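You operate a simulated robot arm through the tools that you are given. There is no shell and no other tool.

The job below is to be done with a simulated two-armed robot. You get a single attempt, and the scene is never put back.

Task
Wipe both lenses clean and put them on the pass shelf.
Fine: the two on the lens mat; use the blue cloth and put it back where it lay; the pass shelf is the green one marked GOOD. What is to be rubbed or washed off counts as gone when no trace of it is left.

The check looks at the end state, three seconds after you hand in, the way a careful person would. Anything else that was tipped, shoved, dropped, spilled or broken makes it a failure. Flat cloth is picked up by pressing the open fingertips on it (5 to 10 N) and closing them slowly along it; thin cloth reads only 2 to 8 mm in the jaws.

Robot
Two 7-joint arms with fingered hands on one trunk that stands fixed in place. Base frame: the origin is at the foot of the trunk, x ahead of it, y to its left, z up; the work surface is at about z = 93. Units: cm, rad, N and s.
The left shoulder is at [8.3, 12.5, 109.4], the right one opposite. With the tool pointing down near the work surface each hand reaches from about 46 to 82 cm from the base axis, measured 20 degrees to its own side. Payload 3.6 kg a hand.
The tool frame of a hand sits at the grasp point between the pads (the TCP): z along the fingers, y along the line on which they close. The tips reach 3 cm beyond it. The gripper opens to 10.4 cm; its body begins 3.5 cm behind the TCP. The gripper is a hand of 4 fingers: y runs from the thumb to the fingers, the wrist lies at [-1.5, -10.4, -17.8] in the tool frame.
Orientation is that of the tool frame in the base frame, as [roll, pitch, yaw] about the fixed x, y, z axes, in that order (R = Rz(yaw) Ry(pitch) Rx(roll)). With the fingers straight down and the wrist toward the robot, the tool's x, y and z point along [0, 1, 0], [1, 0, 0] and [0, 0, -1] of the base frame.

Tools
- The arms move only by the tool servo_tool. It takes "left_plan", "right_plan" or both (then of equal length, played together; a hand with none holds still); each is a list that holds one entry, the list of rows, each a list of 6 numbers: the shift along the base's x, y, z in cm, then the turn, a rotation vector about the base's x, y, z in degrees. In form: [[[dx, dy, dz, rx, ry, rz], ...]]. A call has 1 to 20 rows; each row shifts and turns the commanded pose from where the row before left it. Rows are played at 5 a second. More than 5 cm and 0.15 rad between two rows, and nothing of the call is played. A pose out of reach is approached as far as the arm can. The call stops where the force on the tool passes 70 N (or 10 N more than at its start, if that is more) or the arm is blocked; 0.2 s more then pass. In this call time passes only in rows, and 0.2 s behind the last. It gives the time, the measured TCP pose, the force on the tool (base axes), the opening and the grip force at its end, in the units of the frame above (readings bear some noise), with the torque about the TCP (base axes, N m) and any sound that the robot's microphone picked up, and new pictures: "views" is both (left out), scene, wrist or none (wrist: the cameras of the hands that moved).
- Cameras (640 x 400 px; columns grow to the right, rows downward): "scene" is now at [21.34, -2.16, 122.05]; the picture's right is [-0.13, -0.99, 0.00], its down [-0.54, 0.07, -0.84] and it looks along [0.83, -0.11, -0.54] (base axes); focal length 214 px, centre (320, 200). "left" rides on the left gripper at [-6.1, -9.2, -13] in its tool frame; the picture's right is [-0.81, -0.27, 0.52], its down [0.53, -0.71, 0.46] and it looks along [0.24, 0.64, 0.72] (tool axes); focal length 275 px, centre (320, 200). "right" rides on the right gripper at [6.1, -9.2, -13] in its tool frame; the picture's right is [-0.81, 0.28, -0.52], its down [-0.53, -0.71, 0.46] and it looks along [-0.24, 0.64, 0.72] (tool axes); focal length 275 px, centre (320, 200). There is no depth. A picture from a camera that has moved, and an enlarged one, comes with that camera's place and axes in the base frame and with its lens. The place of the scene camera against the robot may be out by one fixed shift of up to 2.5 cm in any direction.
- raise_lower(by): moves the trunk up (or, below 0, down) by that many cm; the arms and the scene camera ride with it, the base frame stays. It gives what a move gives, with no picture.
- curl_fingers(index, middle, ring, thumb_bend, thumb_turn, hand): sets how far each is bent, from 0 (flat) to 1 (curled in); at 0.3 the hand is open as for a grip, at 0.7 the pads meet at the TCP. One left out holds its place. A second passes; each finger stops where it meets its share of the squeeze, and holds until it gets a number again. It is the only way to open and close the hand. It gives what a move gives, with no picture; readings hold the bend of each and the force on the fingers (four entries, about 0 where the hand has none), thumb and palm. thumb_turn goes from beside the hand (0) to across from the fingers (1), as for a grip.
- aim_head(pan, tilt): turns the head with the scene camera to pan (to the left, within 1.396 rad either way) and tilt (down, from -0.506 to 1.204), counted from straight ahead of the robot (the tilt from the chest, where the trunk bows). It gives what a move gives, and a new picture of the scene camera.
- close_up(camera, box): a new picture of the part [left, top, right, bottom] of that camera's present view, enlarged. The clock stands still meanwhile.
- hand_in(): hands the job in; it is judged then, once.

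Places have to be worked out from the pictures, the camera data and where the tool is seen. Open the grippers and draw the arms clear of the work before you hand the job in, unless the task says otherwise.

The tools are called after ">>>" as a command line: name --argument value ..., lists and objects as JSON in quotes. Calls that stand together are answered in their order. servo_tool: Moves the arms, as the interface text tells. Its arguments: {"type":"object","properties":{"left_plan":{"type":"array"},"right_plan":{"type":"array"},"views":{"type":"string","enum":["both","scene","wrist","none"]}},"required":[]} The other tools are called the same way: raise_lower (by) moves the trunk up or down; curl_fingers (index, middle, ring, thumb_bend, thumb_turn, hand) moves the fingers one by one; aim_head (pan, tilt) turns the head that bears the scene camera; close_up (camera, box) takes an enlarged picture of a part of a camera's view; hand_in () hands the job in.

At the start:

```text
clock: 0.0
left_position: [51.69, 21.95, 115.25]
left_tool_rot: [3.141, 0.0, 1.57]
left_contact_force: [0.3, -0.3, 0.7]
left_torque: [0.02, -0.02, 0.02]
left_opening: 10.35
left_grip_force: 0.0
left_shape: jaw
left_bend: [0.3, 0.3, 0.3, 0.3, 0.98]
left_finger forces: [0.0, 0.1, 0.0, 0.0, 0.0, 0.0]
right_position: [47.64, -22.7, 117.05]
right_tool_rot: [3.141, 0.001, 1.571]
right_contact_force: [-0.6, 0.2, 0.2]
right_torque: [-0.01, 0.01, 0.0]
right_opening: 10.35
right_grip_force: 0.0
right_shape: jaw
right_bend: [0.3, 0.3, 0.3, 0.3, 0.98]
right_finger forces: [0.1, 0.0, 0.1, 0.0, 0.0, 0.1]
trunk travel left (down, up): [-32.5, 21.1]
head pan, tilt (commanded): [-0.133, 0.576]
```

scene: 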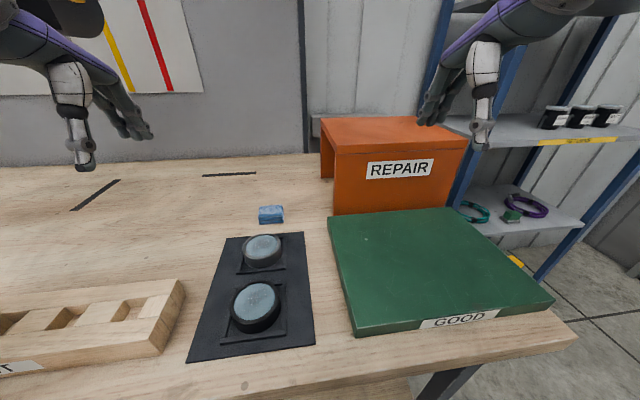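
right: 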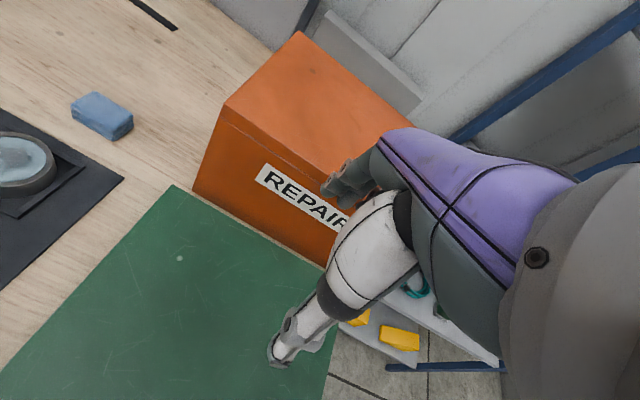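
left: 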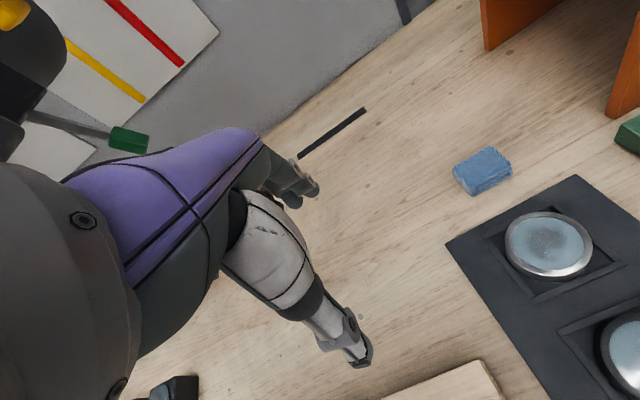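

The scene shows two round lenses on a dark mat, a small blue folded cloth beyond them, and the green GOOD shelf to the right. I'll look closer at the lenses, cloth and shelf first.

>>> close_up --camera "scene" --box '[180, 190, 340, 370]'

>>> close_up --camera "left" --box '[430, 120, 640, 400]'

>>> close_up --camera "scene" --box '[300, 100, 600, 350]'

```text
2.22 times, centred on (260, 280) of scene
camera zoom: at [21.34, -2.16, 122.05], right [-0.13, -0.99, 0.0], down [-0.54, 0.07, -0.84], along [0.83, -0.11, -0.54], focal length 477 px, centre (453, 22)
```

zoom: 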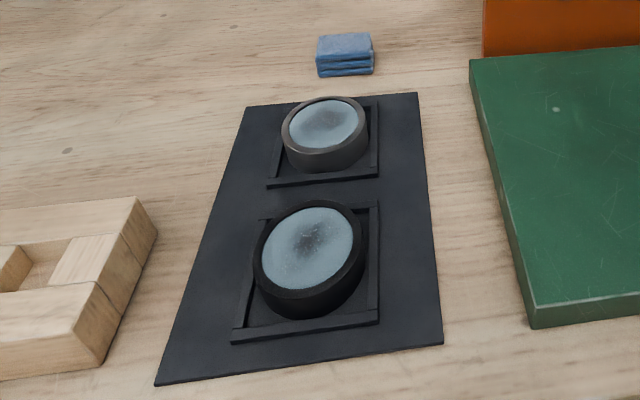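

```text
1.43 times, centred on (535, 260) of left
camera zoom: at [42.44, 15.72, 128.37], right [-0.27, -0.81, -0.52], down [-0.71, 0.53, -0.46], along [0.64, 0.24, -0.72], focal length 393 px, centre (13, 114)
```

zoom: 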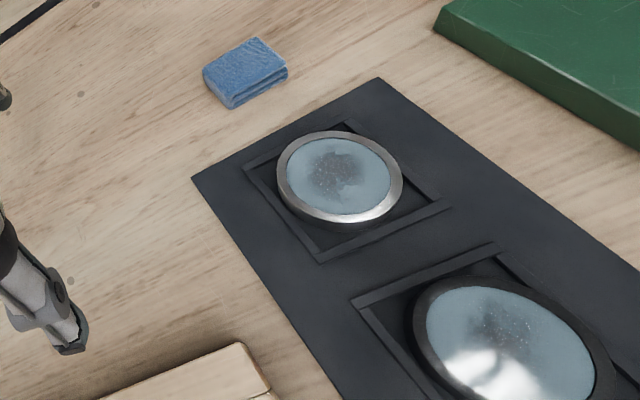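

```text
1.60 times, centred on (450, 225) of scene
camera zoom: at [21.34, -2.16, 122.05], right [-0.13, -0.99, 0.0], down [-0.54, 0.07, -0.84], along [0.83, -0.11, -0.54], focal length 343 px, centre (112, 160)
```

zoom: 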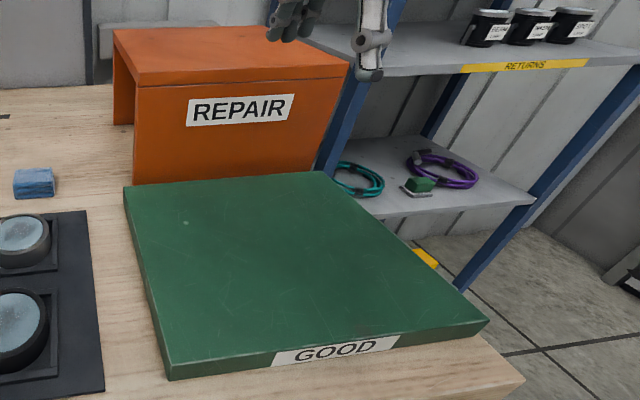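

Let me zoom in harder on each lens and on the cloth to see the marks, heights and the cloth's exact lay.

>>> close_up --camera "scene" --box '[230, 225, 294, 265]'

>>> close_up --camera "scene" --box '[214, 275, 294, 345]'

>>> close_up --camera "scene" --box '[246, 195, 294, 230]'

>>> close_up --camera "left" --box '[440, 140, 520, 200]'

>>> close_up --camera "left" --box '[480, 190, 640, 290]'

>>> close_up --camera "right" --box '[0, 60, 160, 220]'

```text
10.00 times, centred on (262, 245) of scene
camera zoom: at [21.34, -2.16, 122.05], right [-0.13, -0.99, 0.0], down [-0.54, 0.07, -0.84], along [0.83, -0.11, -0.54], focal length 2145 px, centre (900, -250)
```

zoom: 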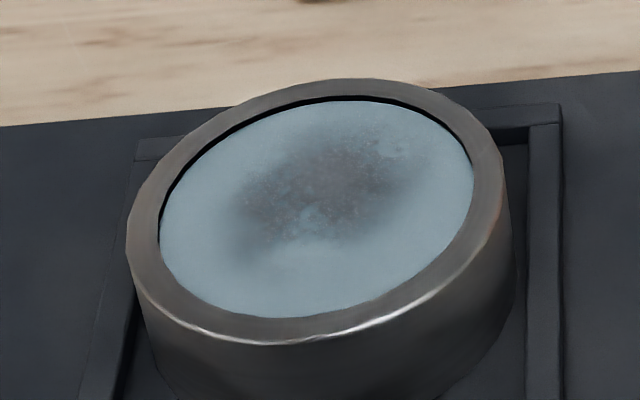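

```text
5.71 times, centred on (254, 310) of scene
camera zoom: at [21.34, -2.16, 122.05], right [-0.13, -0.99, 0.0], down [-0.54, 0.07, -0.84], along [0.83, -0.11, -0.54], focal length 1226 px, centre (697, -429)
```

zoom: 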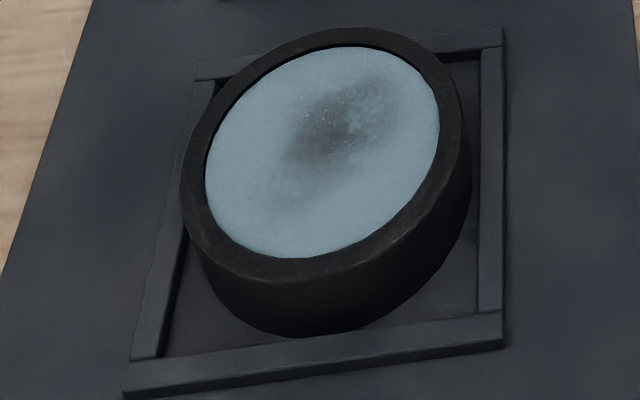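

```text
11.43 times, centred on (270, 212) of scene
camera zoom: at [21.34, -2.16, 122.05], right [-0.13, -0.99, 0.0], down [-0.54, 0.07, -0.84], along [0.83, -0.11, -0.54], focal length 2451 px, centre (891, 57)
```

zoom: 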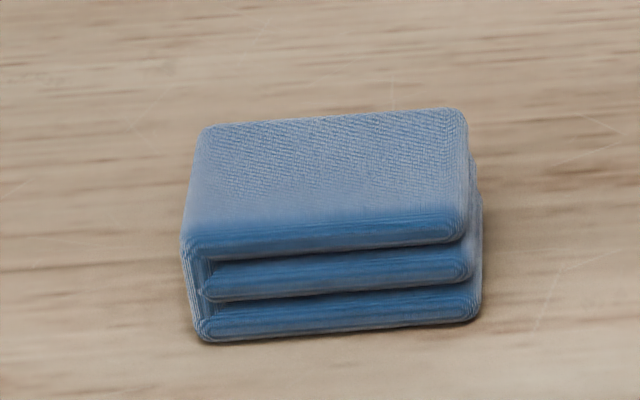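

```text
6.67 times, centred on (480, 170) of left
camera zoom: at [42.44, 15.72, 128.37], right [-0.27, -0.81, -0.52], down [-0.71, 0.53, -0.46], along [0.64, 0.24, -0.72], focal length 1835 px, centre (-747, 400)
```

zoom: 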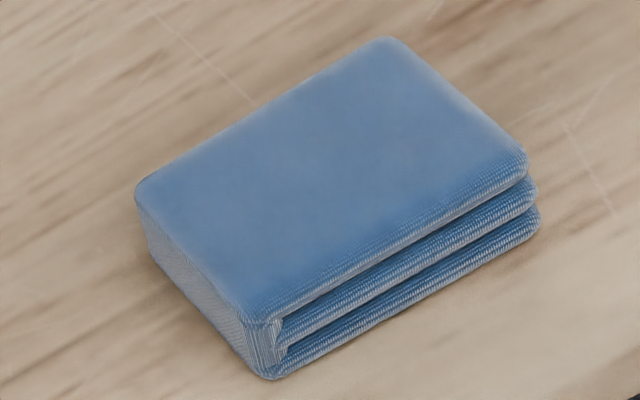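

```text
4.00 times, centred on (560, 240) of left
camera zoom: at [42.44, 15.72, 128.37], right [-0.27, -0.81, -0.52], down [-0.71, 0.53, -0.46], along [0.64, 0.24, -0.72], focal length 1101 px, centre (-640, 40)
```

zoom: 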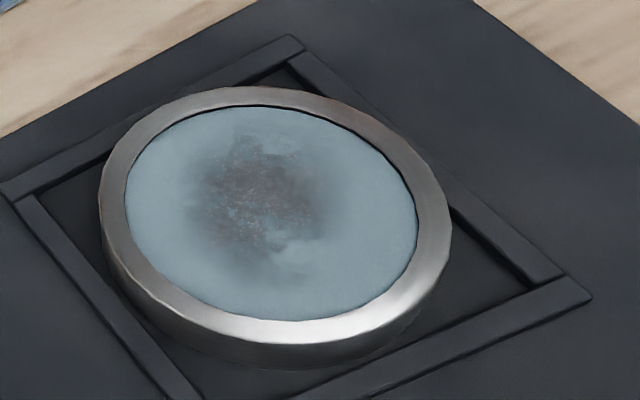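

```text
2.50 times, centred on (80, 140) of right
camera zoom: at [38.37, -16.61, 130.08], right [0.28, -0.81, 0.52], down [-0.71, -0.53, -0.46], along [0.64, -0.24, -0.72], focal length 688 px, centre (920, 350)
```

zoom: 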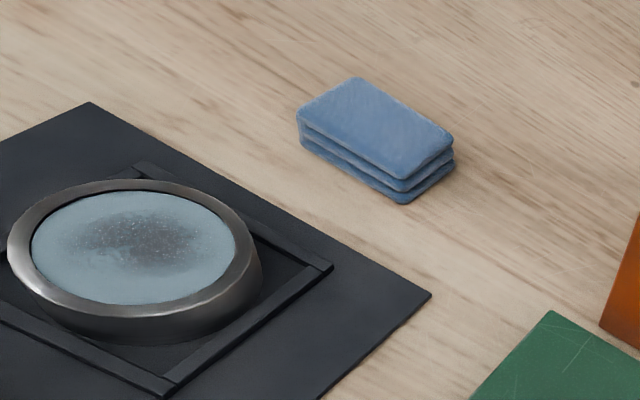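

From stereo between the wrist pictures I judge: mat top at z≈90.9, lens A rim top at about (51.2, 5.8, 93.5), lens B at about (39.4, 5.9), and the cloth pad centred at about (63.2, 5.0) with its top at z≈93.2 (4 x 5.4 cm). I move the left hand to well above the cloth to check this.

>>> servo_tool --left_plan '[[[2.5, -3.4, -1, 0, 0, 0], [2.5, -3.4, -1, 0, 0, 0], [2.5, -3.4, -1, 0, 0, 0], [2.0, -3.4, -1, 0, 0, 0], [2.0, -3.35, -1.25, 0, 0, 0]]]' --views "both"

```text
clock: 1.2
left_position: [63.41, 4.81, 109.81]
left_tool_rot: [-3.141, 0.001, 1.569]
left_contact_force: [-0.2, -0.3, 0.4]
left_torque: [0.01, 0.04, 0.01]
left_opening: 10.36
left_grip_force: 0.1
left_shape: jaw
left_bend: [0.3, 0.3, 0.3, 0.3, 0.98]
left_finger forces: [0.1, 0.0, 0.0, 0.1, 0.1, 0.0]
right_position: [47.63, -22.72, 116.93]
right_tool_rot: [3.141, 0.001, 1.573]
right_contact_force: [0.0, -0.1, -0.4]
right_torque: [-0.01, -0.01, -0.03]
right_opening: 10.38
right_grip_force: 0.1
right_shape: jaw
right_bend: [0.3, 0.3, 0.3, 0.3, 0.98]
right_finger forces: [0.0, 0.1, 0.0, 0.0, 0.0, 0.0]
trunk travel left (down, up): [-32.5, 21.1]
head pan, tilt (commanded): [-0.133, 0.576]
camera scene: at [21.38, -2.23, 122.04], right [-0.13, -0.99, 0.0], down [-0.54, 0.07, -0.84], along [0.83, -0.11, -0.54], focal length 214 px, centre (320, 200)
camera left: at [54.2, -1.49, 122.87], right [-0.27, -0.81, -0.52], down [-0.71, 0.53, -0.46], along [0.64, 0.24, -0.72], focal length 275 px, centre (320, 200)
```

scene: 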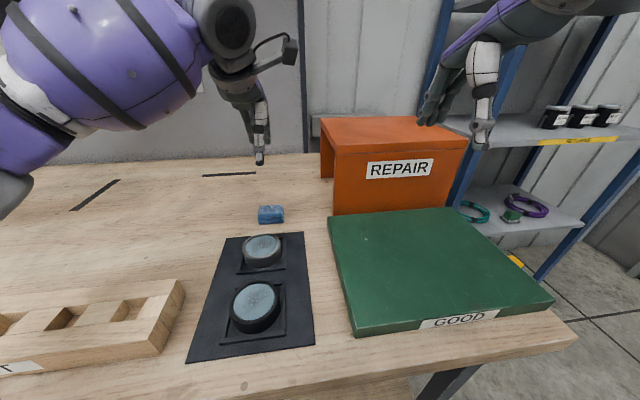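
left: 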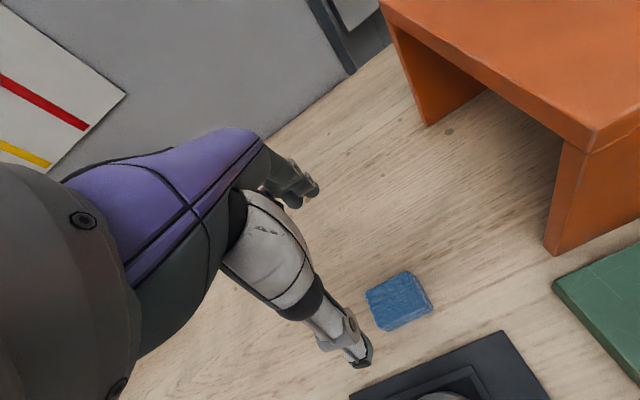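

The hand is above the cloth at z≈109.8. A close-up lets me refine the cloth's place and height before descending.

>>> close_up --camera "left" --box '[280, 250, 460, 370]'

>>> close_up --camera "scene" --box '[200, 80, 330, 240]'

```text
3.33 times, centred on (370, 310) of left
camera zoom: at [54.2, -1.49, 122.87], right [-0.27, -0.81, -0.52], down [-0.71, 0.53, -0.46], along [0.64, 0.24, -0.72], focal length 918 px, centre (153, -167)
```

zoom: 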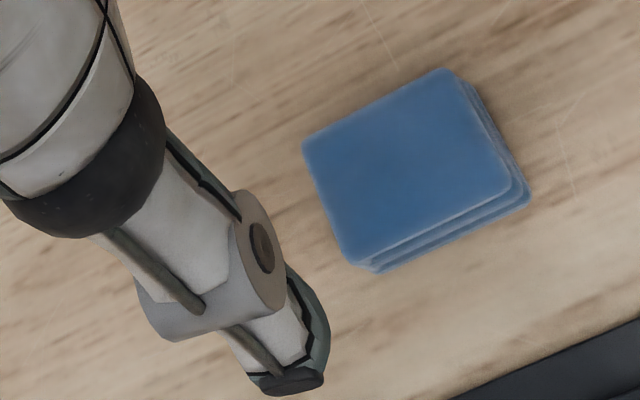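

```text
2.50 times, centred on (265, 160) of scene
camera zoom: at [21.38, -2.23, 122.04], right [-0.13, -0.99, 0.0], down [-0.54, 0.07, -0.84], along [0.83, -0.11, -0.54], focal length 536 px, centre (458, 300)
```

zoom: 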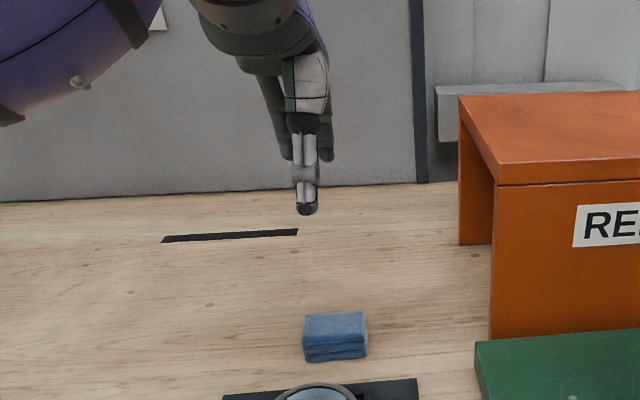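

The cloth is centred at about (63.3, 4.7), z top ≈93.2, square to the base axes. Before descending I test in the air how the fingertips move when partly closed.

>>> curl_fingers --hand "left" --index 0.54 --middle 0.54 --ring 0.54 --thumb_bend 0.54 --thumb_turn 1.0

>>> close_up --camera "scene" --box '[200, 80, 330, 240]'

>>> close_up --camera "left" --box '[200, 120, 460, 390]'

>>> close_up --camera "right" --box '[0, 0, 240, 150]'

```text
clock: 2.2
left_position: [63.37, 4.77, 109.84]
left_tool_rot: [3.141, 0.0, 1.571]
left_contact_force: [0.0, -0.5, -0.8]
left_torque: [-0.01, -0.02, 0.02]
left_opening: 4.19
left_grip_force: 0.0
left_shape: fingers
left_bend: [0.54, 0.54, 0.54, 0.54, 1.0]
left_finger forces: [0.0, 0.0, 0.1, 0.0, 0.0, 0.1]
right_position: [47.59, -22.73, 117.16]
right_tool_rot: [3.141, -0.001, 1.57]
right_contact_force: [-0.4, 0.0, -0.1]
right_torque: [-0.03, 0.01, -0.04]
right_opening: 10.38
right_grip_force: 0.1
right_shape: jaw
right_bend: [0.3, 0.3, 0.3, 0.3, 0.98]
right_finger forces: [0.1, 0.0, 0.0, 0.0, 0.0, 0.0]
trunk travel left (down, up): [-32.5, 21.1]
head pan, tilt (commanded): [-0.133, 0.576]
```

```text
2.50 times, centred on (265, 160) of scene
camera zoom: at [21.34, -2.16, 122.05], right [-0.13, -0.99, 0.0], down [-0.54, 0.07, -0.84], along [0.83, -0.11, -0.54], focal length 536 px, centre (458, 300)
```

zoom: 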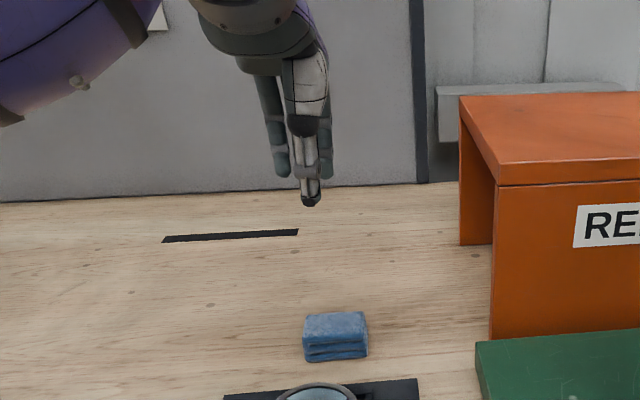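

```text
1.48 times, centred on (330, 255) of left
camera zoom: at [54.12, -1.39, 122.92], right [-0.27, -0.81, -0.52], down [-0.71, 0.53, -0.46], along [0.64, 0.24, -0.72], focal length 408 px, centre (305, 118)
```

zoom: 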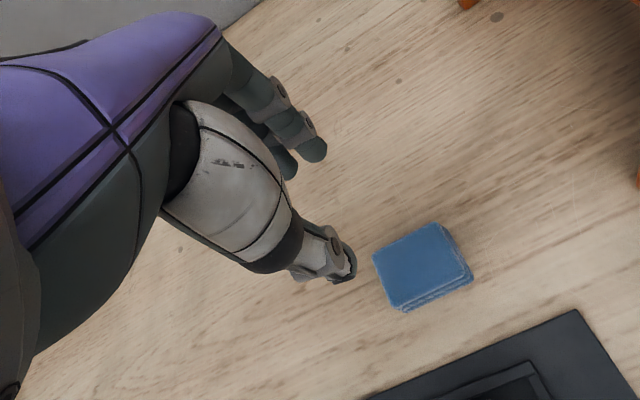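

```text
2.67 times, centred on (120, 75) of right
camera zoom: at [38.37, -16.6, 130.08], right [0.28, -0.81, 0.52], down [-0.71, -0.53, -0.46], along [0.64, -0.24, -0.72], focal length 734 px, centre (853, 533)
```

zoom: 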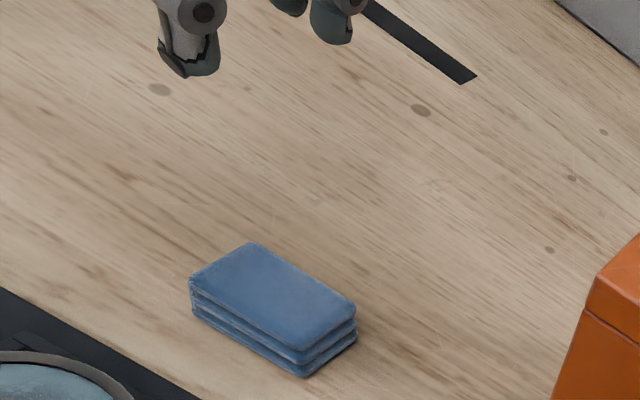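

At bend 0.54 the opening is 4.2 cm and the tips stay about 3 cm below the TCP. I open a bit wider and descend over the cloth, stopping short to check.

>>> curl_fingers --hand "left" --index 0.42 --middle 0.42 --ring 0.42 --thumb_bend 0.42 --thumb_turn 1.0

>>> servo_tool --left_plan '[[[0, 0, -3, 0, 0, 0], [0, 0, -3, 0, 0, 0], [0, 0, -3, 0, 0, 0], [0, 0, -2, 0, 0, 0]]]' --views "both"

>>> close_up --camera "scene" --box '[220, 130, 330, 230]'

>>> close_up --camera "right" --box '[0, 0, 240, 150]'

```text
clock: 3.2
left_position: [63.43, 4.83, 109.81]
left_tool_rot: [-3.141, -0.001, 1.571]
left_contact_force: [-0.7, -0.2, 0.2]
left_torque: [-0.01, 0.0, -0.01]
left_opening: 7.2
left_grip_force: 0.0
left_shape: fingers
left_bend: [0.42, 0.42, 0.42, 0.42, 0.99]
left_finger forces: [0.1, 0.0, 0.0, 0.0, 0.0, 0.0]
right_position: [47.46, -22.73, 117.14]
right_tool_rot: [3.141, 0.0, 1.573]
right_contact_force: [0.5, 0.4, 0.6]
right_torque: [-0.03, -0.02, 0.02]
right_opening: 10.37
right_grip_force: 0.0
right_shape: jaw
right_bend: [0.3, 0.3, 0.3, 0.3, 0.98]
right_finger forces: [0.0, 0.1, 0.0, 0.0, 0.1, 0.1]
trunk travel left (down, up): [-32.5, 21.1]
head pan, tilt (commanded): [-0.133, 0.576]
```

```text
clock: 4.2
left_position: [63.2, 4.88, 98.84]
left_tool_rot: [3.14, 0.001, 1.571]
left_contact_force: [1.2, -0.3, -0.2]
left_torque: [-0.02, 0.01, 0.02]
left_opening: 7.21
left_grip_force: 0.3
left_shape: fingers
left_bend: [0.42, 0.42, 0.42, 0.42, 0.99]
left_finger forces: [0.0, 0.1, 0.0, 0.0, 0.0, 0.0]
right_position: [47.5, -22.68, 117.05]
right_tool_rot: [-3.141, 0.001, 1.572]
right_contact_force: [-0.1, -0.6, 0.6]
right_torque: [-0.05, 0.02, -0.01]
right_opening: 10.38
right_grip_force: 0.0
right_shape: jaw
right_bend: [0.3, 0.3, 0.3, 0.3, 0.98]
right_finger forces: [0.0, 0.1, 0.0, 0.1, 0.0, 0.0]
trunk travel left (down, up): [-32.5, 21.1]
head pan, tilt (commanded): [-0.133, 0.576]
camera scene: at [21.35, -2.17, 122.05], right [-0.13, -0.99, 0.0], down [-0.54, 0.07, -0.84], along [0.83, -0.11, -0.54], focal length 214 px, centre (320, 200)
camera left: at [53.94, -1.34, 111.92], right [-0.27, -0.81, -0.52], down [-0.71, 0.53, -0.46], along [0.64, 0.24, -0.72], focal length 275 px, centre (320, 200)
```

scene: 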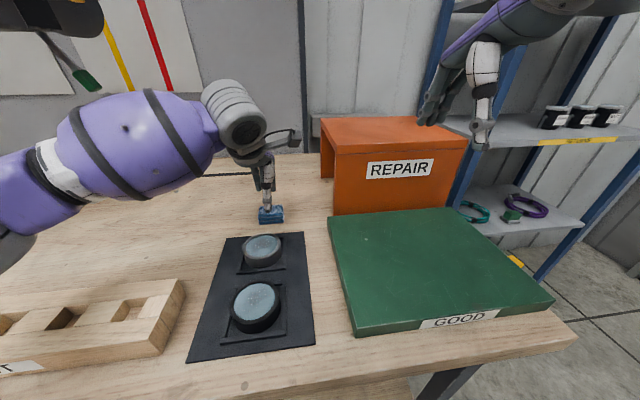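
left: 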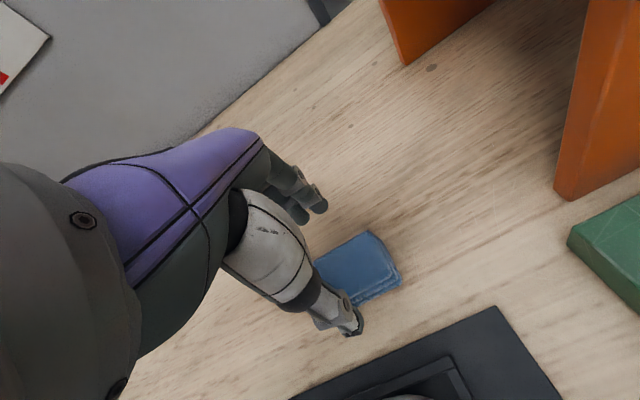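

```text
4.00 times, centred on (275, 180) of scene
camera zoom: at [21.35, -2.17, 122.05], right [-0.13, -0.99, 0.0], down [-0.54, 0.07, -0.84], along [0.83, -0.11, -0.54], focal length 858 px, centre (500, 280)
```

zoom: 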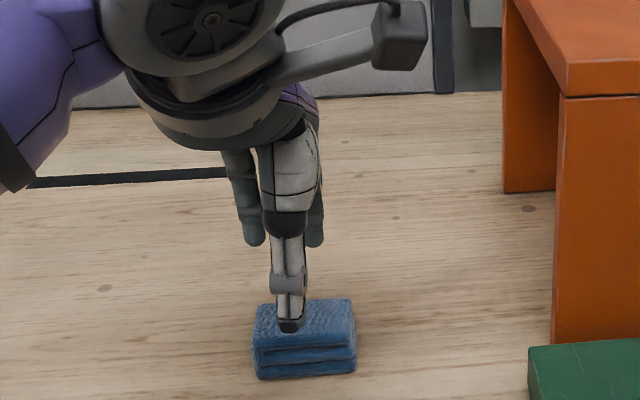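

```text
2.67 times, centred on (120, 75) of right
camera zoom: at [38.38, -16.61, 130.07], right [0.28, -0.81, 0.52], down [-0.71, -0.53, -0.46], along [0.64, -0.24, -0.72], focal length 734 px, centre (853, 533)
```

zoom: 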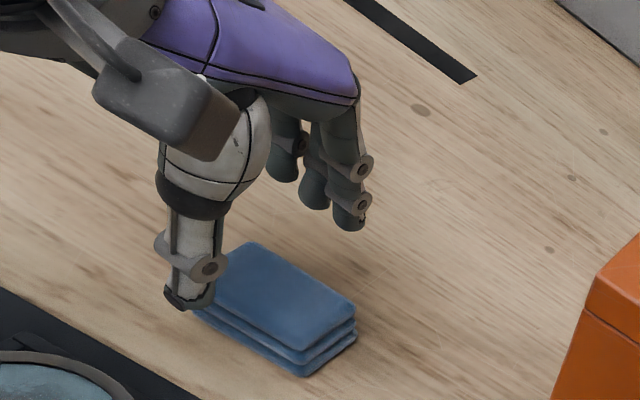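

Tips are about 2.7 cm above the cloth top and straddle it well. I go down to TCP z≈94.9 (tips about 1 cm above the table) and check forces.

>>> servo_tool --left_plan '[[[0, -0.15, -1.5, 0, 0, 0], [0, 0, -1.2, 0, 0, 0], [0, 0, -0.8, 0, 0, 0], [0, 0, -0.4, 0, 0, 0]]]' --views "none"

>>> close_up --camera "right" --box '[20, 40, 180, 140]'

>>> close_up --camera "scene" --box '[230, 150, 320, 230]'

```text
clock: 5.2
left_position: [63.21, 4.71, 95.05]
left_tool_rot: [3.141, 0.0, 1.571]
left_contact_force: [0.5, 0.6, 0.1]
left_torque: [-0.01, -0.01, 0.03]
left_opening: 7.21
left_grip_force: 0.1
left_shape: fingers
left_bend: [0.42, 0.42, 0.42, 0.42, 0.99]
left_finger forces: [0.0, 0.1, 0.1, 0.0, 0.1, 0.1]
right_position: [47.54, -22.66, 117.04]
right_tool_rot: [3.141, 0.0, 1.57]
right_contact_force: [0.1, 0.4, -0.1]
right_torque: [-0.01, 0.01, -0.01]
right_opening: 10.36
right_grip_force: 0.2
right_shape: jaw
right_bend: [0.3, 0.3, 0.3, 0.3, 0.98]
right_finger forces: [0.0, 0.0, 0.1, 0.0, 0.0, 0.1]
trunk travel left (down, up): [-32.5, 21.1]
head pan, tilt (commanded): [-0.133, 0.576]
```

```text
4.00 times, centred on (100, 90) of right
camera zoom: at [38.37, -16.61, 130.08], right [0.28, -0.81, 0.52], down [-0.71, -0.53, -0.46], along [0.64, -0.24, -0.72], focal length 1101 px, centre (1200, 640)
```

zoom: 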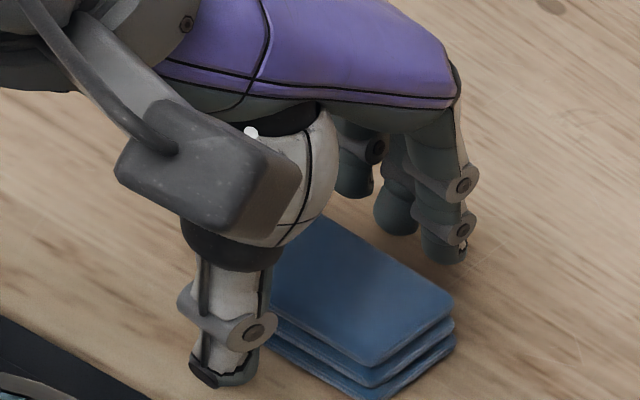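

```text
5.00 times, centred on (275, 190) of scene
camera zoom: at [21.34, -2.16, 122.05], right [-0.13, -0.99, 0.0], down [-0.54, 0.07, -0.84], along [0.83, -0.11, -0.54], focal length 1072 px, centre (545, 250)
```

zoom: 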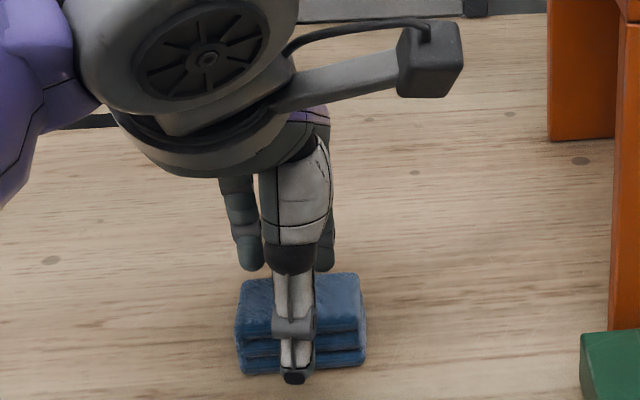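

The three fingers sit a little to the left of the TCP (about y 4.0 to 7.8), so I shift the hand 0.7 cm to the right to centre them on the pad, then close gently.

>>> servo_tool --left_plan '[[[0.05, -0.35, 0, 0, 0, 0], [0.05, -0.35, 0, 0, 0, 0]]]' --views "none"

>>> curl_fingers --hand "left" --index 0.53 --middle 0.53 --ring 0.53 --thumb_bend 0.53

>>> close_up --camera "right" --box '[20, 40, 180, 140]'

>>> close_up --camera "left" --box '[200, 120, 460, 390]'

```text
clock: 5.8
left_position: [63.38, 4.04, 95.07]
left_tool_rot: [3.141, 0.0, 1.571]
left_contact_force: [0.5, -0.4, 0.9]
left_torque: [-0.02, -0.03, 0.0]
left_opening: 7.22
left_grip_force: 0.0
left_shape: fingers
left_bend: [0.42, 0.42, 0.42, 0.42, 0.99]
left_finger forces: [0.0, 0.1, 0.0, 0.1, 0.1, 0.0]
right_position: [47.58, -22.7, 117.07]
right_tool_rot: [3.141, 0.0, 1.57]
right_contact_force: [0.3, -0.9, -0.1]
right_torque: [0.0, 0.02, 0.03]
right_opening: 10.37
right_grip_force: 0.0
right_shape: jaw
right_bend: [0.3, 0.3, 0.3, 0.3, 0.98]
right_finger forces: [0.1, 0.1, 0.0, 0.0, 0.0, 0.1]
trunk travel left (down, up): [-32.5, 21.1]
head pan, tilt (commanded): [-0.133, 0.576]
```

```text
clock: 6.8
left_position: [63.25, 4.17, 95.16]
left_tool_rot: [3.141, 0.001, 1.572]
left_contact_force: [-0.7, 0.4, 0.0]
left_torque: [0.01, -0.02, 0.01]
left_opening: 4.47
left_grip_force: 0.3
left_shape: fingers
left_bend: [0.53, 0.53, 0.53, 0.53, 1.0]
left_finger forces: [0.0, 0.1, 0.1, 0.0, 0.0, 0.0]
right_position: [47.57, -22.59, 116.99]
right_tool_rot: [-3.141, 0.0, 1.572]
right_contact_force: [-0.3, 0.2, -1.1]
right_torque: [-0.03, -0.01, 0.0]
right_opening: 10.4
right_grip_force: 0.2
right_shape: jaw
right_bend: [0.3, 0.3, 0.3, 0.3, 0.98]
right_finger forces: [0.0, 0.0, 0.0, 0.0, 0.0, 0.0]
trunk travel left (down, up): [-32.5, 21.1]
head pan, tilt (commanded): [-0.133, 0.576]
```

```text
4.00 times, centred on (100, 90) of right
camera zoom: at [38.37, -16.61, 130.08], right [0.28, -0.81, 0.52], down [-0.71, -0.53, -0.46], along [0.64, -0.24, -0.72], focal length 1101 px, centre (1200, 640)
```

zoom: 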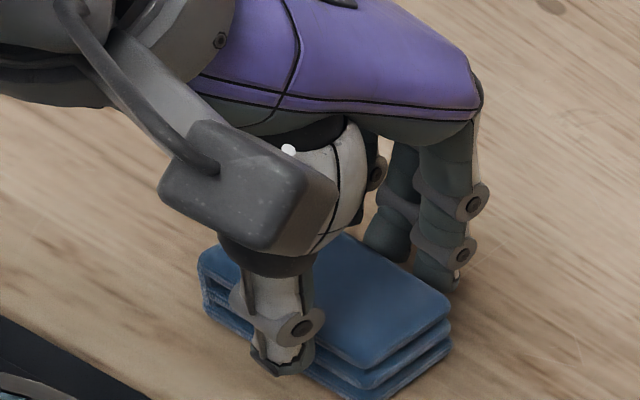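

```text
1.48 times, centred on (330, 255) of left
camera zoom: at [54.04, -2.1, 108.21], right [-0.28, -0.81, -0.52], down [-0.71, 0.53, -0.46], along [0.64, 0.24, -0.72], focal length 408 px, centre (305, 118)
```

zoom: 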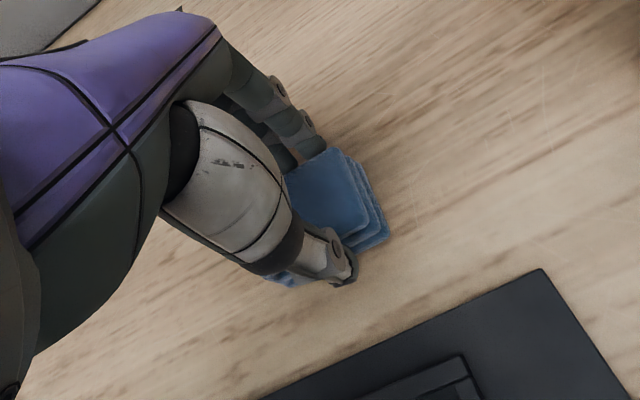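

Placement looks good; opening 4.47 cm with no contact yet. I lower 0.2 cm and close further to grip.

>>> servo_tool --left_plan '[[[0, 0, -0.25, 0, 0, 0]]]' --views "none"

>>> curl_fingers --hand "left" --index 0.57 --middle 0.57 --ring 0.57 --thumb_bend 0.57

>>> close_up --camera "right" --box '[20, 40, 180, 140]'

```text
clock: 7.2
left_position: [63.3, 4.03, 94.93]
left_tool_rot: [3.141, 0.001, 1.571]
left_contact_force: [-0.4, 0.2, 0.2]
left_torque: [0.02, -0.01, -0.01]
left_opening: 4.46
left_grip_force: 0.0
left_shape: fingers
left_bend: [0.53, 0.53, 0.53, 0.53, 1.0]
left_finger forces: [0.0, 0.0, 0.0, 0.0, 0.0, 0.0]
right_position: [47.6, -22.66, 117.04]
right_tool_rot: [-3.141, -0.001, 1.571]
right_contact_force: [-0.3, 0.3, 0.0]
right_torque: [0.02, 0.02, 0.01]
right_opening: 10.35
right_grip_force: 0.0
right_shape: jaw
right_bend: [0.3, 0.3, 0.3, 0.3, 0.98]
right_finger forces: [0.0, 0.0, 0.0, 0.1, 0.1, 0.0]
trunk travel left (down, up): [-32.5, 21.1]
head pan, tilt (commanded): [-0.133, 0.576]
```

```text
clock: 8.2
left_position: [63.34, 4.22, 94.77]
left_tool_rot: [3.14, 0.0, 1.572]
left_contact_force: [0.5, -0.2, 0.3]
left_torque: [0.01, 0.02, 0.03]
left_opening: 4.17
left_grip_force: 2.2
left_shape: fingers
left_bend: [0.55, 0.55, 0.55, 0.54, 1.0]
left_finger forces: [0.9, 1.0, 0.6, 0.0, 2.4, 0.1]
right_position: [47.6, -22.7, 117.01]
right_tool_rot: [-3.141, 0.0, 1.571]
right_contact_force: [-0.8, 0.6, -0.3]
right_torque: [0.0, 0.02, 0.0]
right_opening: 10.37
right_grip_force: 0.1
right_shape: jaw
right_bend: [0.3, 0.3, 0.3, 0.3, 0.98]
right_finger forces: [0.0, 0.1, 0.0, 0.0, 0.1, 0.1]
trunk travel left (down, up): [-32.5, 21.1]
head pan, tilt (commanded): [-0.133, 0.576]
```

```text
4.00 times, centred on (100, 90) of right
camera zoom: at [38.37, -16.61, 130.08], right [0.28, -0.81, 0.52], down [-0.71, -0.53, -0.46], along [0.64, -0.24, -0.72], focal length 1101 px, centre (1200, 640)
```

zoom: 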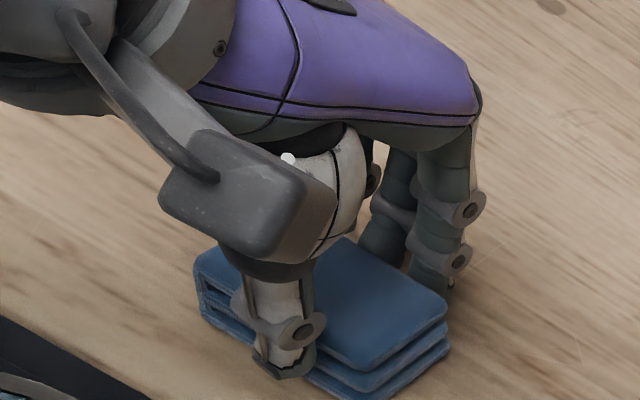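

All three fingers and the thumb touch (grip 2.2 N, opening 4.17). I squeeze a bit more for a firm hold.

>>> curl_fingers --hand "left" --index 0.64 --middle 0.64 --ring 0.64 --thumb_bend 0.64

>>> close_up --camera "right" --box '[20, 40, 180, 140]'

```text
clock: 9.2
left_position: [63.28, 4.09, 94.88]
left_tool_rot: [3.141, 0.001, 1.571]
left_contact_force: [-0.2, -0.7, -0.1]
left_torque: [-0.01, 0.01, 0.02]
left_opening: 3.99
left_grip_force: 11.1
left_shape: fingers
left_bend: [0.58, 0.6, 0.6, 0.53, 1.0]
left_finger forces: [4.3, 3.9, 2.9, 0.0, 11.0, 0.0]
right_position: [47.49, -22.69, 117.03]
right_tool_rot: [3.141, -0.001, 1.571]
right_contact_force: [0.8, -0.6, -0.1]
right_torque: [-0.02, -0.01, -0.01]
right_opening: 10.34
right_grip_force: 0.0
right_shape: jaw
right_bend: [0.3, 0.3, 0.3, 0.3, 0.98]
right_finger forces: [0.1, 0.0, 0.1, 0.0, 0.0, 0.1]
trunk travel left (down, up): [-32.5, 21.1]
head pan, tilt (commanded): [-0.133, 0.576]
```

```text
4.00 times, centred on (100, 90) of right
camera zoom: at [38.37, -16.61, 130.08], right [0.28, -0.81, 0.52], down [-0.71, -0.53, -0.46], along [0.64, -0.24, -0.72], focal length 1101 px, centre (1200, 640)
```

zoom: 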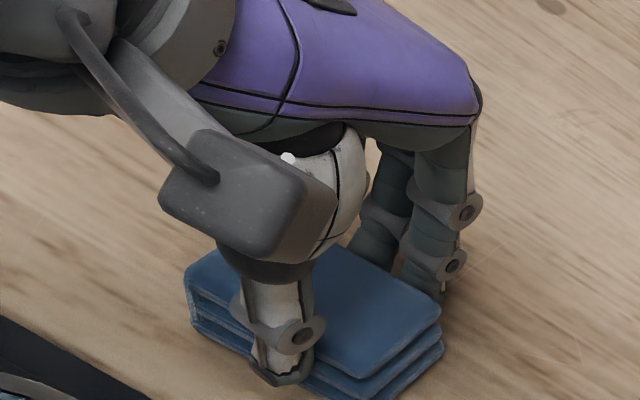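

Grip is 11 N, with the pad having been drawn about 0.3 cm toward the robot (I'll correct for that when returning it). I lift it and check.

>>> servo_tool --left_plan '[[[0, 0, 1, 0, 0, 0], [0, 0, 2, 0, 0, 0], [0, 0, 3, 0, 0, 0]]]' --views "both"

>>> close_up --camera "right" --box '[0, 0, 180, 120]'

>>> close_up --camera "scene" --box '[230, 130, 320, 230]'

```text
clock: 10.0
left_position: [63.21, 4.04, 100.9]
left_tool_rot: [-3.139, 0.001, 1.571]
left_contact_force: [-0.1, -0.9, -0.3]
left_torque: [0.0, 0.0, -0.02]
left_opening: 4.0
left_grip_force: 11.1
left_shape: fingers
left_bend: [0.58, 0.6, 0.6, 0.53, 1.0]
left_finger forces: [4.2, 4.0, 2.9, 0.0, 11.0, 0.0]
right_position: [47.43, -22.68, 116.96]
right_tool_rot: [3.141, 0.0, 1.572]
right_contact_force: [0.0, 1.4, -0.2]
right_torque: [-0.02, 0.02, -0.02]
right_opening: 10.37
right_grip_force: 0.0
right_shape: jaw
right_bend: [0.3, 0.3, 0.3, 0.3, 0.98]
right_finger forces: [0.0, 0.1, 0.0, 0.0, 0.0, 0.0]
trunk travel left (down, up): [-32.5, 21.1]
head pan, tilt (commanded): [-0.133, 0.576]
camera scene: at [21.31, -2.18, 122.06], right [-0.13, -0.99, 0.0], down [-0.54, 0.07, -0.84], along [0.83, -0.11, -0.54], focal length 214 px, centre (320, 200)
camera left: at [53.96, -2.16, 114.01], right [-0.28, -0.81, -0.52], down [-0.71, 0.53, -0.45], along [0.64, 0.24, -0.73], focal length 275 px, centre (320, 200)
```

scene: 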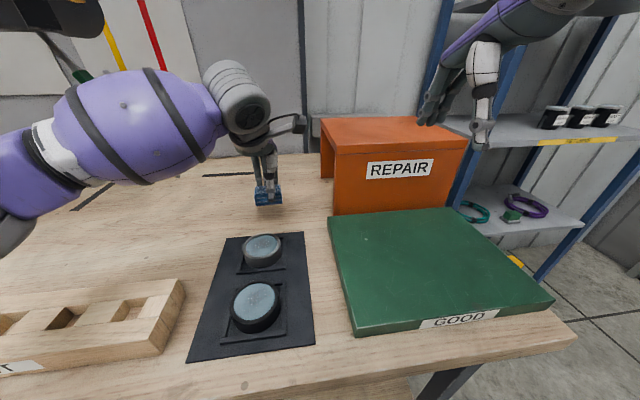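
left: 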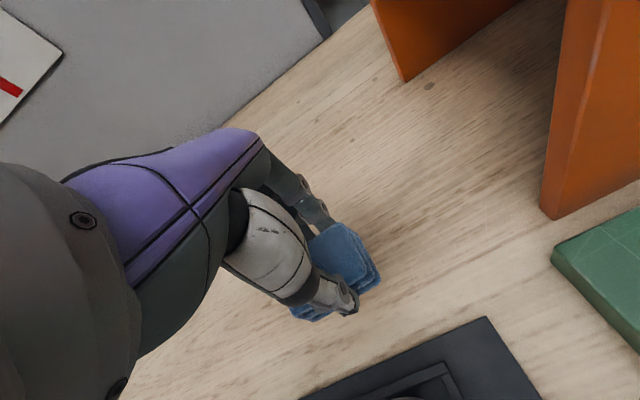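

```text
3.33 times, centred on (90, 60) of right
camera zoom: at [38.34, -16.62, 130.09], right [0.27, -0.81, 0.52], down [-0.71, -0.53, -0.46], along [0.64, -0.24, -0.72], focal length 918 px, centre (1087, 667)
```

zoom: 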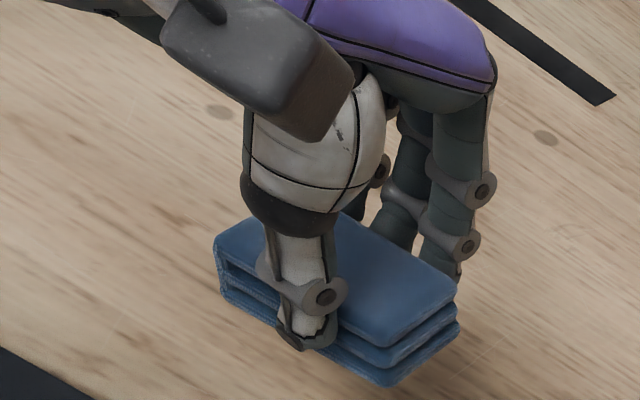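

```text
4.00 times, centred on (275, 180) of scene
camera zoom: at [21.31, -2.18, 122.06], right [-0.13, -0.99, 0.0], down [-0.54, 0.07, -0.84], along [0.83, -0.11, -0.54], focal length 858 px, centre (500, 280)
```

zoom: 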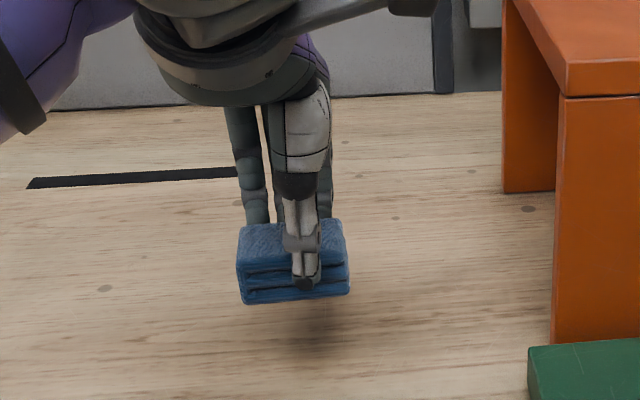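

The pad came up cleanly with about 0.8 cm of cloth below the fingertips. I carry it over lens A, staying at z≈101.

>>> servo_tool --left_plan '[[[-2.5, 0.25, 0, 0, 0, 0], [-2.5, 0.25, 0, 0, 0, 0], [-2.5, 0.25, 0, 0, 0, 0], [-2.2, 0.25, 0, 0, 0, 0], [-1.95, 0.2, 0, 0, 0, 0]]]' --views "both"

>>> close_up --camera "scene" --box '[200, 150, 330, 280]'

>>> close_up --camera "right" --box '[0, 0, 200, 220]'

```text
clock: 11.2
left_position: [51.57, 5.26, 100.9]
left_tool_rot: [3.141, -0.001, 1.57]
left_contact_force: [0.2, 0.6, 0.3]
left_torque: [-0.02, -0.01, -0.01]
left_opening: 3.98
left_grip_force: 11.4
left_shape: fingers
left_bend: [0.58, 0.6, 0.6, 0.53, 1.0]
left_finger forces: [4.3, 4.1, 2.9, 0.0, 11.0, 0.0]
right_position: [47.49, -22.79, 117.02]
right_tool_rot: [3.141, 0.001, 1.569]
right_contact_force: [0.1, 0.0, -0.1]
right_torque: [0.0, -0.01, -0.01]
right_opening: 10.37
right_grip_force: 0.0
right_shape: jaw
right_bend: [0.3, 0.3, 0.3, 0.3, 0.98]
right_finger forces: [0.0, 0.0, 0.0, 0.1, 0.1, 0.0]
trunk travel left (down, up): [-32.5, 21.1]
head pan, tilt (commanded): [-0.133, 0.576]
camera scene: at [21.32, -2.16, 122.05], right [-0.13, -0.99, 0.0], down [-0.54, 0.07, -0.84], along [0.83, -0.11, -0.54], focal length 214 px, centre (320, 200)
camera left: at [42.39, -1.01, 114.0], right [-0.27, -0.81, -0.52], down [-0.71, 0.53, -0.46], along [0.65, 0.24, -0.72], focal length 275 px, centre (320, 200)
```

scene: 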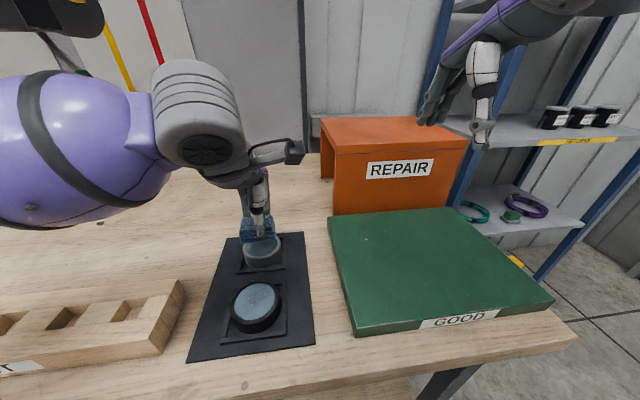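
left: 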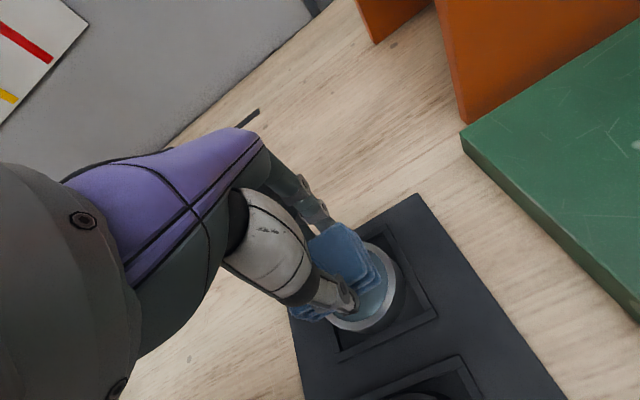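

```text
3.08 times, centred on (265, 215) of scene
camera zoom: at [21.32, -2.16, 122.05], right [-0.13, -0.99, 0.0], down [-0.54, 0.07, -0.84], along [0.83, -0.11, -0.54], focal length 660 px, centre (489, 154)
```

zoom: 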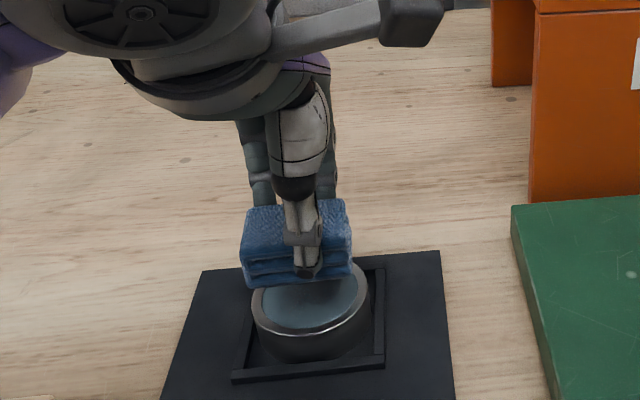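

```text
1.82 times, centred on (100, 110) of right
camera zoom: at [38.35, -16.61, 130.09], right [0.28, -0.81, 0.52], down [-0.71, -0.53, -0.46], along [0.64, -0.24, -0.72], focal length 500 px, centre (720, 364)
```

zoom: 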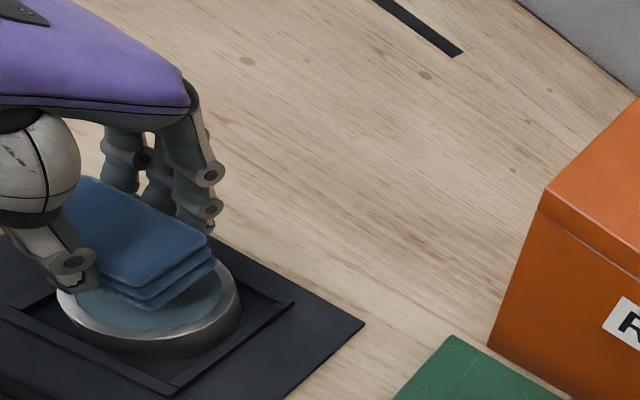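

The pad is directly above lens A with about 3.5 cm to go. I descend 3 cm and then probe in small steps.

>>> servo_tool --left_plan '[[[0, 0, -1.2, 0, 0, 0], [0, 0, -1.0, 0, 0, 0], [0, 0, -0.6, 0, 0, 0], [0, 0, -0.2, 0, 0, 0]]]' --views "none"

>>> close_up --camera "scene" --box '[200, 180, 330, 280]'

>>> close_up --camera "right" --box '[0, 60, 100, 180]'

```text
clock: 12.2
left_position: [51.67, 5.35, 97.95]
left_tool_rot: [-3.142, 0.001, 1.571]
left_contact_force: [0.6, -0.6, 3.5]
left_torque: [0.03, 0.07, 0.01]
left_opening: 3.99
left_grip_force: 10.8
left_shape: fingers
left_bend: [0.58, 0.6, 0.6, 0.53, 1.0]
left_finger forces: [4.3, 4.1, 2.9, 0.0, 10.9, 0.1]
right_position: [47.5, -22.58, 117.05]
right_tool_rot: [3.14, 0.001, 1.57]
right_contact_force: [0.3, 0.0, 0.0]
right_torque: [0.02, 0.01, 0.01]
right_opening: 10.39
right_grip_force: 0.1
right_shape: jaw
right_bend: [0.3, 0.3, 0.3, 0.3, 0.98]
right_finger forces: [0.1, 0.1, 0.0, 0.0, 0.0, 0.0]
trunk travel left (down, up): [-32.5, 21.1]
head pan, tilt (commanded): [-0.133, 0.576]
```

```text
4.00 times, centred on (265, 230) of scene
camera zoom: at [21.31, -2.17, 122.06], right [-0.13, -0.99, 0.0], down [-0.54, 0.07, -0.84], along [0.83, -0.11, -0.54], focal length 858 px, centre (540, 80)
```

zoom: 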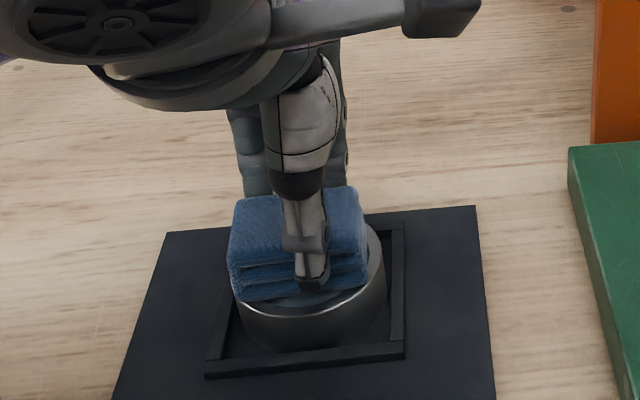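

```text
3.33 times, centred on (50, 120) of right
camera zoom: at [38.34, -16.61, 130.09], right [0.28, -0.81, 0.52], down [-0.71, -0.53, -0.46], along [0.64, -0.24, -0.72], focal length 918 px, centre (1220, 467)
```

zoom: 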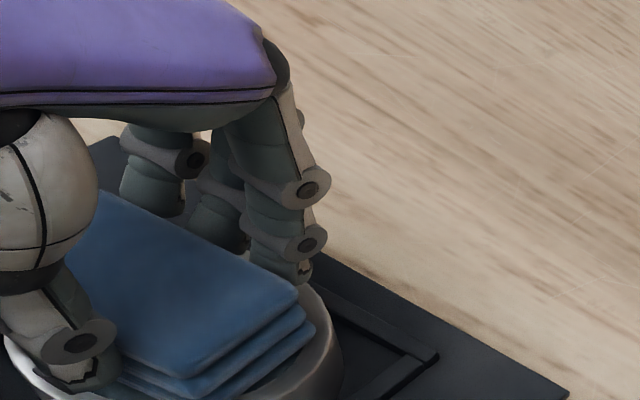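

Contact was met at TCP z≈97.95 (3.5 N). The pad sits about 0.5 cm too far left, so I shift right and make a first set of gentle strokes over the glass, then check the force.

>>> servo_tool --left_plan '[[[0, -0.5, 0, 0, 0, 0], [0.6, 0, -0.05, 0, 0, 0], [0.6, 0, 0, 0, 0, 0], [-0.6, 0, 0, 0, 0, 0], [-0.6, 0, 0, 0, 0, 0], [-0.6, 0, 0, 0, 0, 0], [-0.6, 0, 0, 0, 0, 0], [0.6, 0, 0, 0, 0, 0], [0.6, 0, 0, 0, 0, 0]]]' --views "none"

>>> close_up --camera "scene" --box '[200, 180, 330, 280]'

```text
clock: 14.2
left_position: [51.64, 4.75, 97.79]
left_tool_rot: [-3.141, 0.0, 1.571]
left_contact_force: [-1.0, -0.1, 1.6]
left_torque: [0.01, 0.1, 0.02]
left_opening: 4.0
left_grip_force: 11.0
left_shape: fingers
left_bend: [0.59, 0.6, 0.61, 0.54, 1.0]
left_finger forces: [4.2, 3.8, 2.8, 0.0, 11.7, 0.0]
right_position: [47.48, -22.72, 117.09]
right_tool_rot: [-3.141, -0.001, 1.569]
right_contact_force: [-0.4, -0.8, 0.3]
right_torque: [0.0, -0.01, -0.01]
right_opening: 10.39
right_grip_force: 0.0
right_shape: jaw
right_bend: [0.3, 0.3, 0.3, 0.3, 0.98]
right_finger forces: [0.0, 0.1, 0.0, 0.0, 0.0, 0.0]
trunk travel left (down, up): [-32.5, 21.1]
head pan, tilt (commanded): [-0.133, 0.576]
```

```text
4.00 times, centred on (265, 230) of scene
camera zoom: at [21.3, -2.17, 122.05], right [-0.13, -0.99, 0.0], down [-0.54, 0.07, -0.84], along [0.83, -0.11, -0.54], focal length 858 px, centre (540, 80)
```

zoom: 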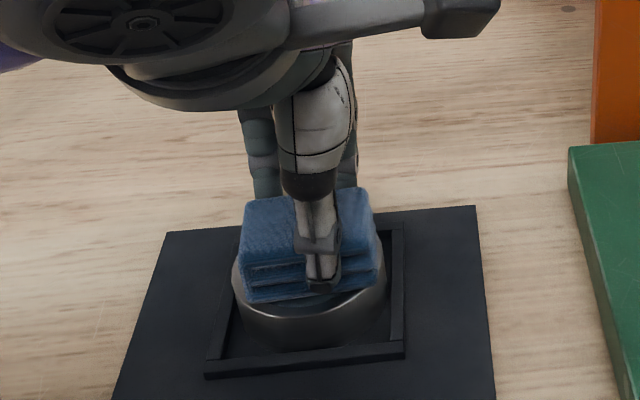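

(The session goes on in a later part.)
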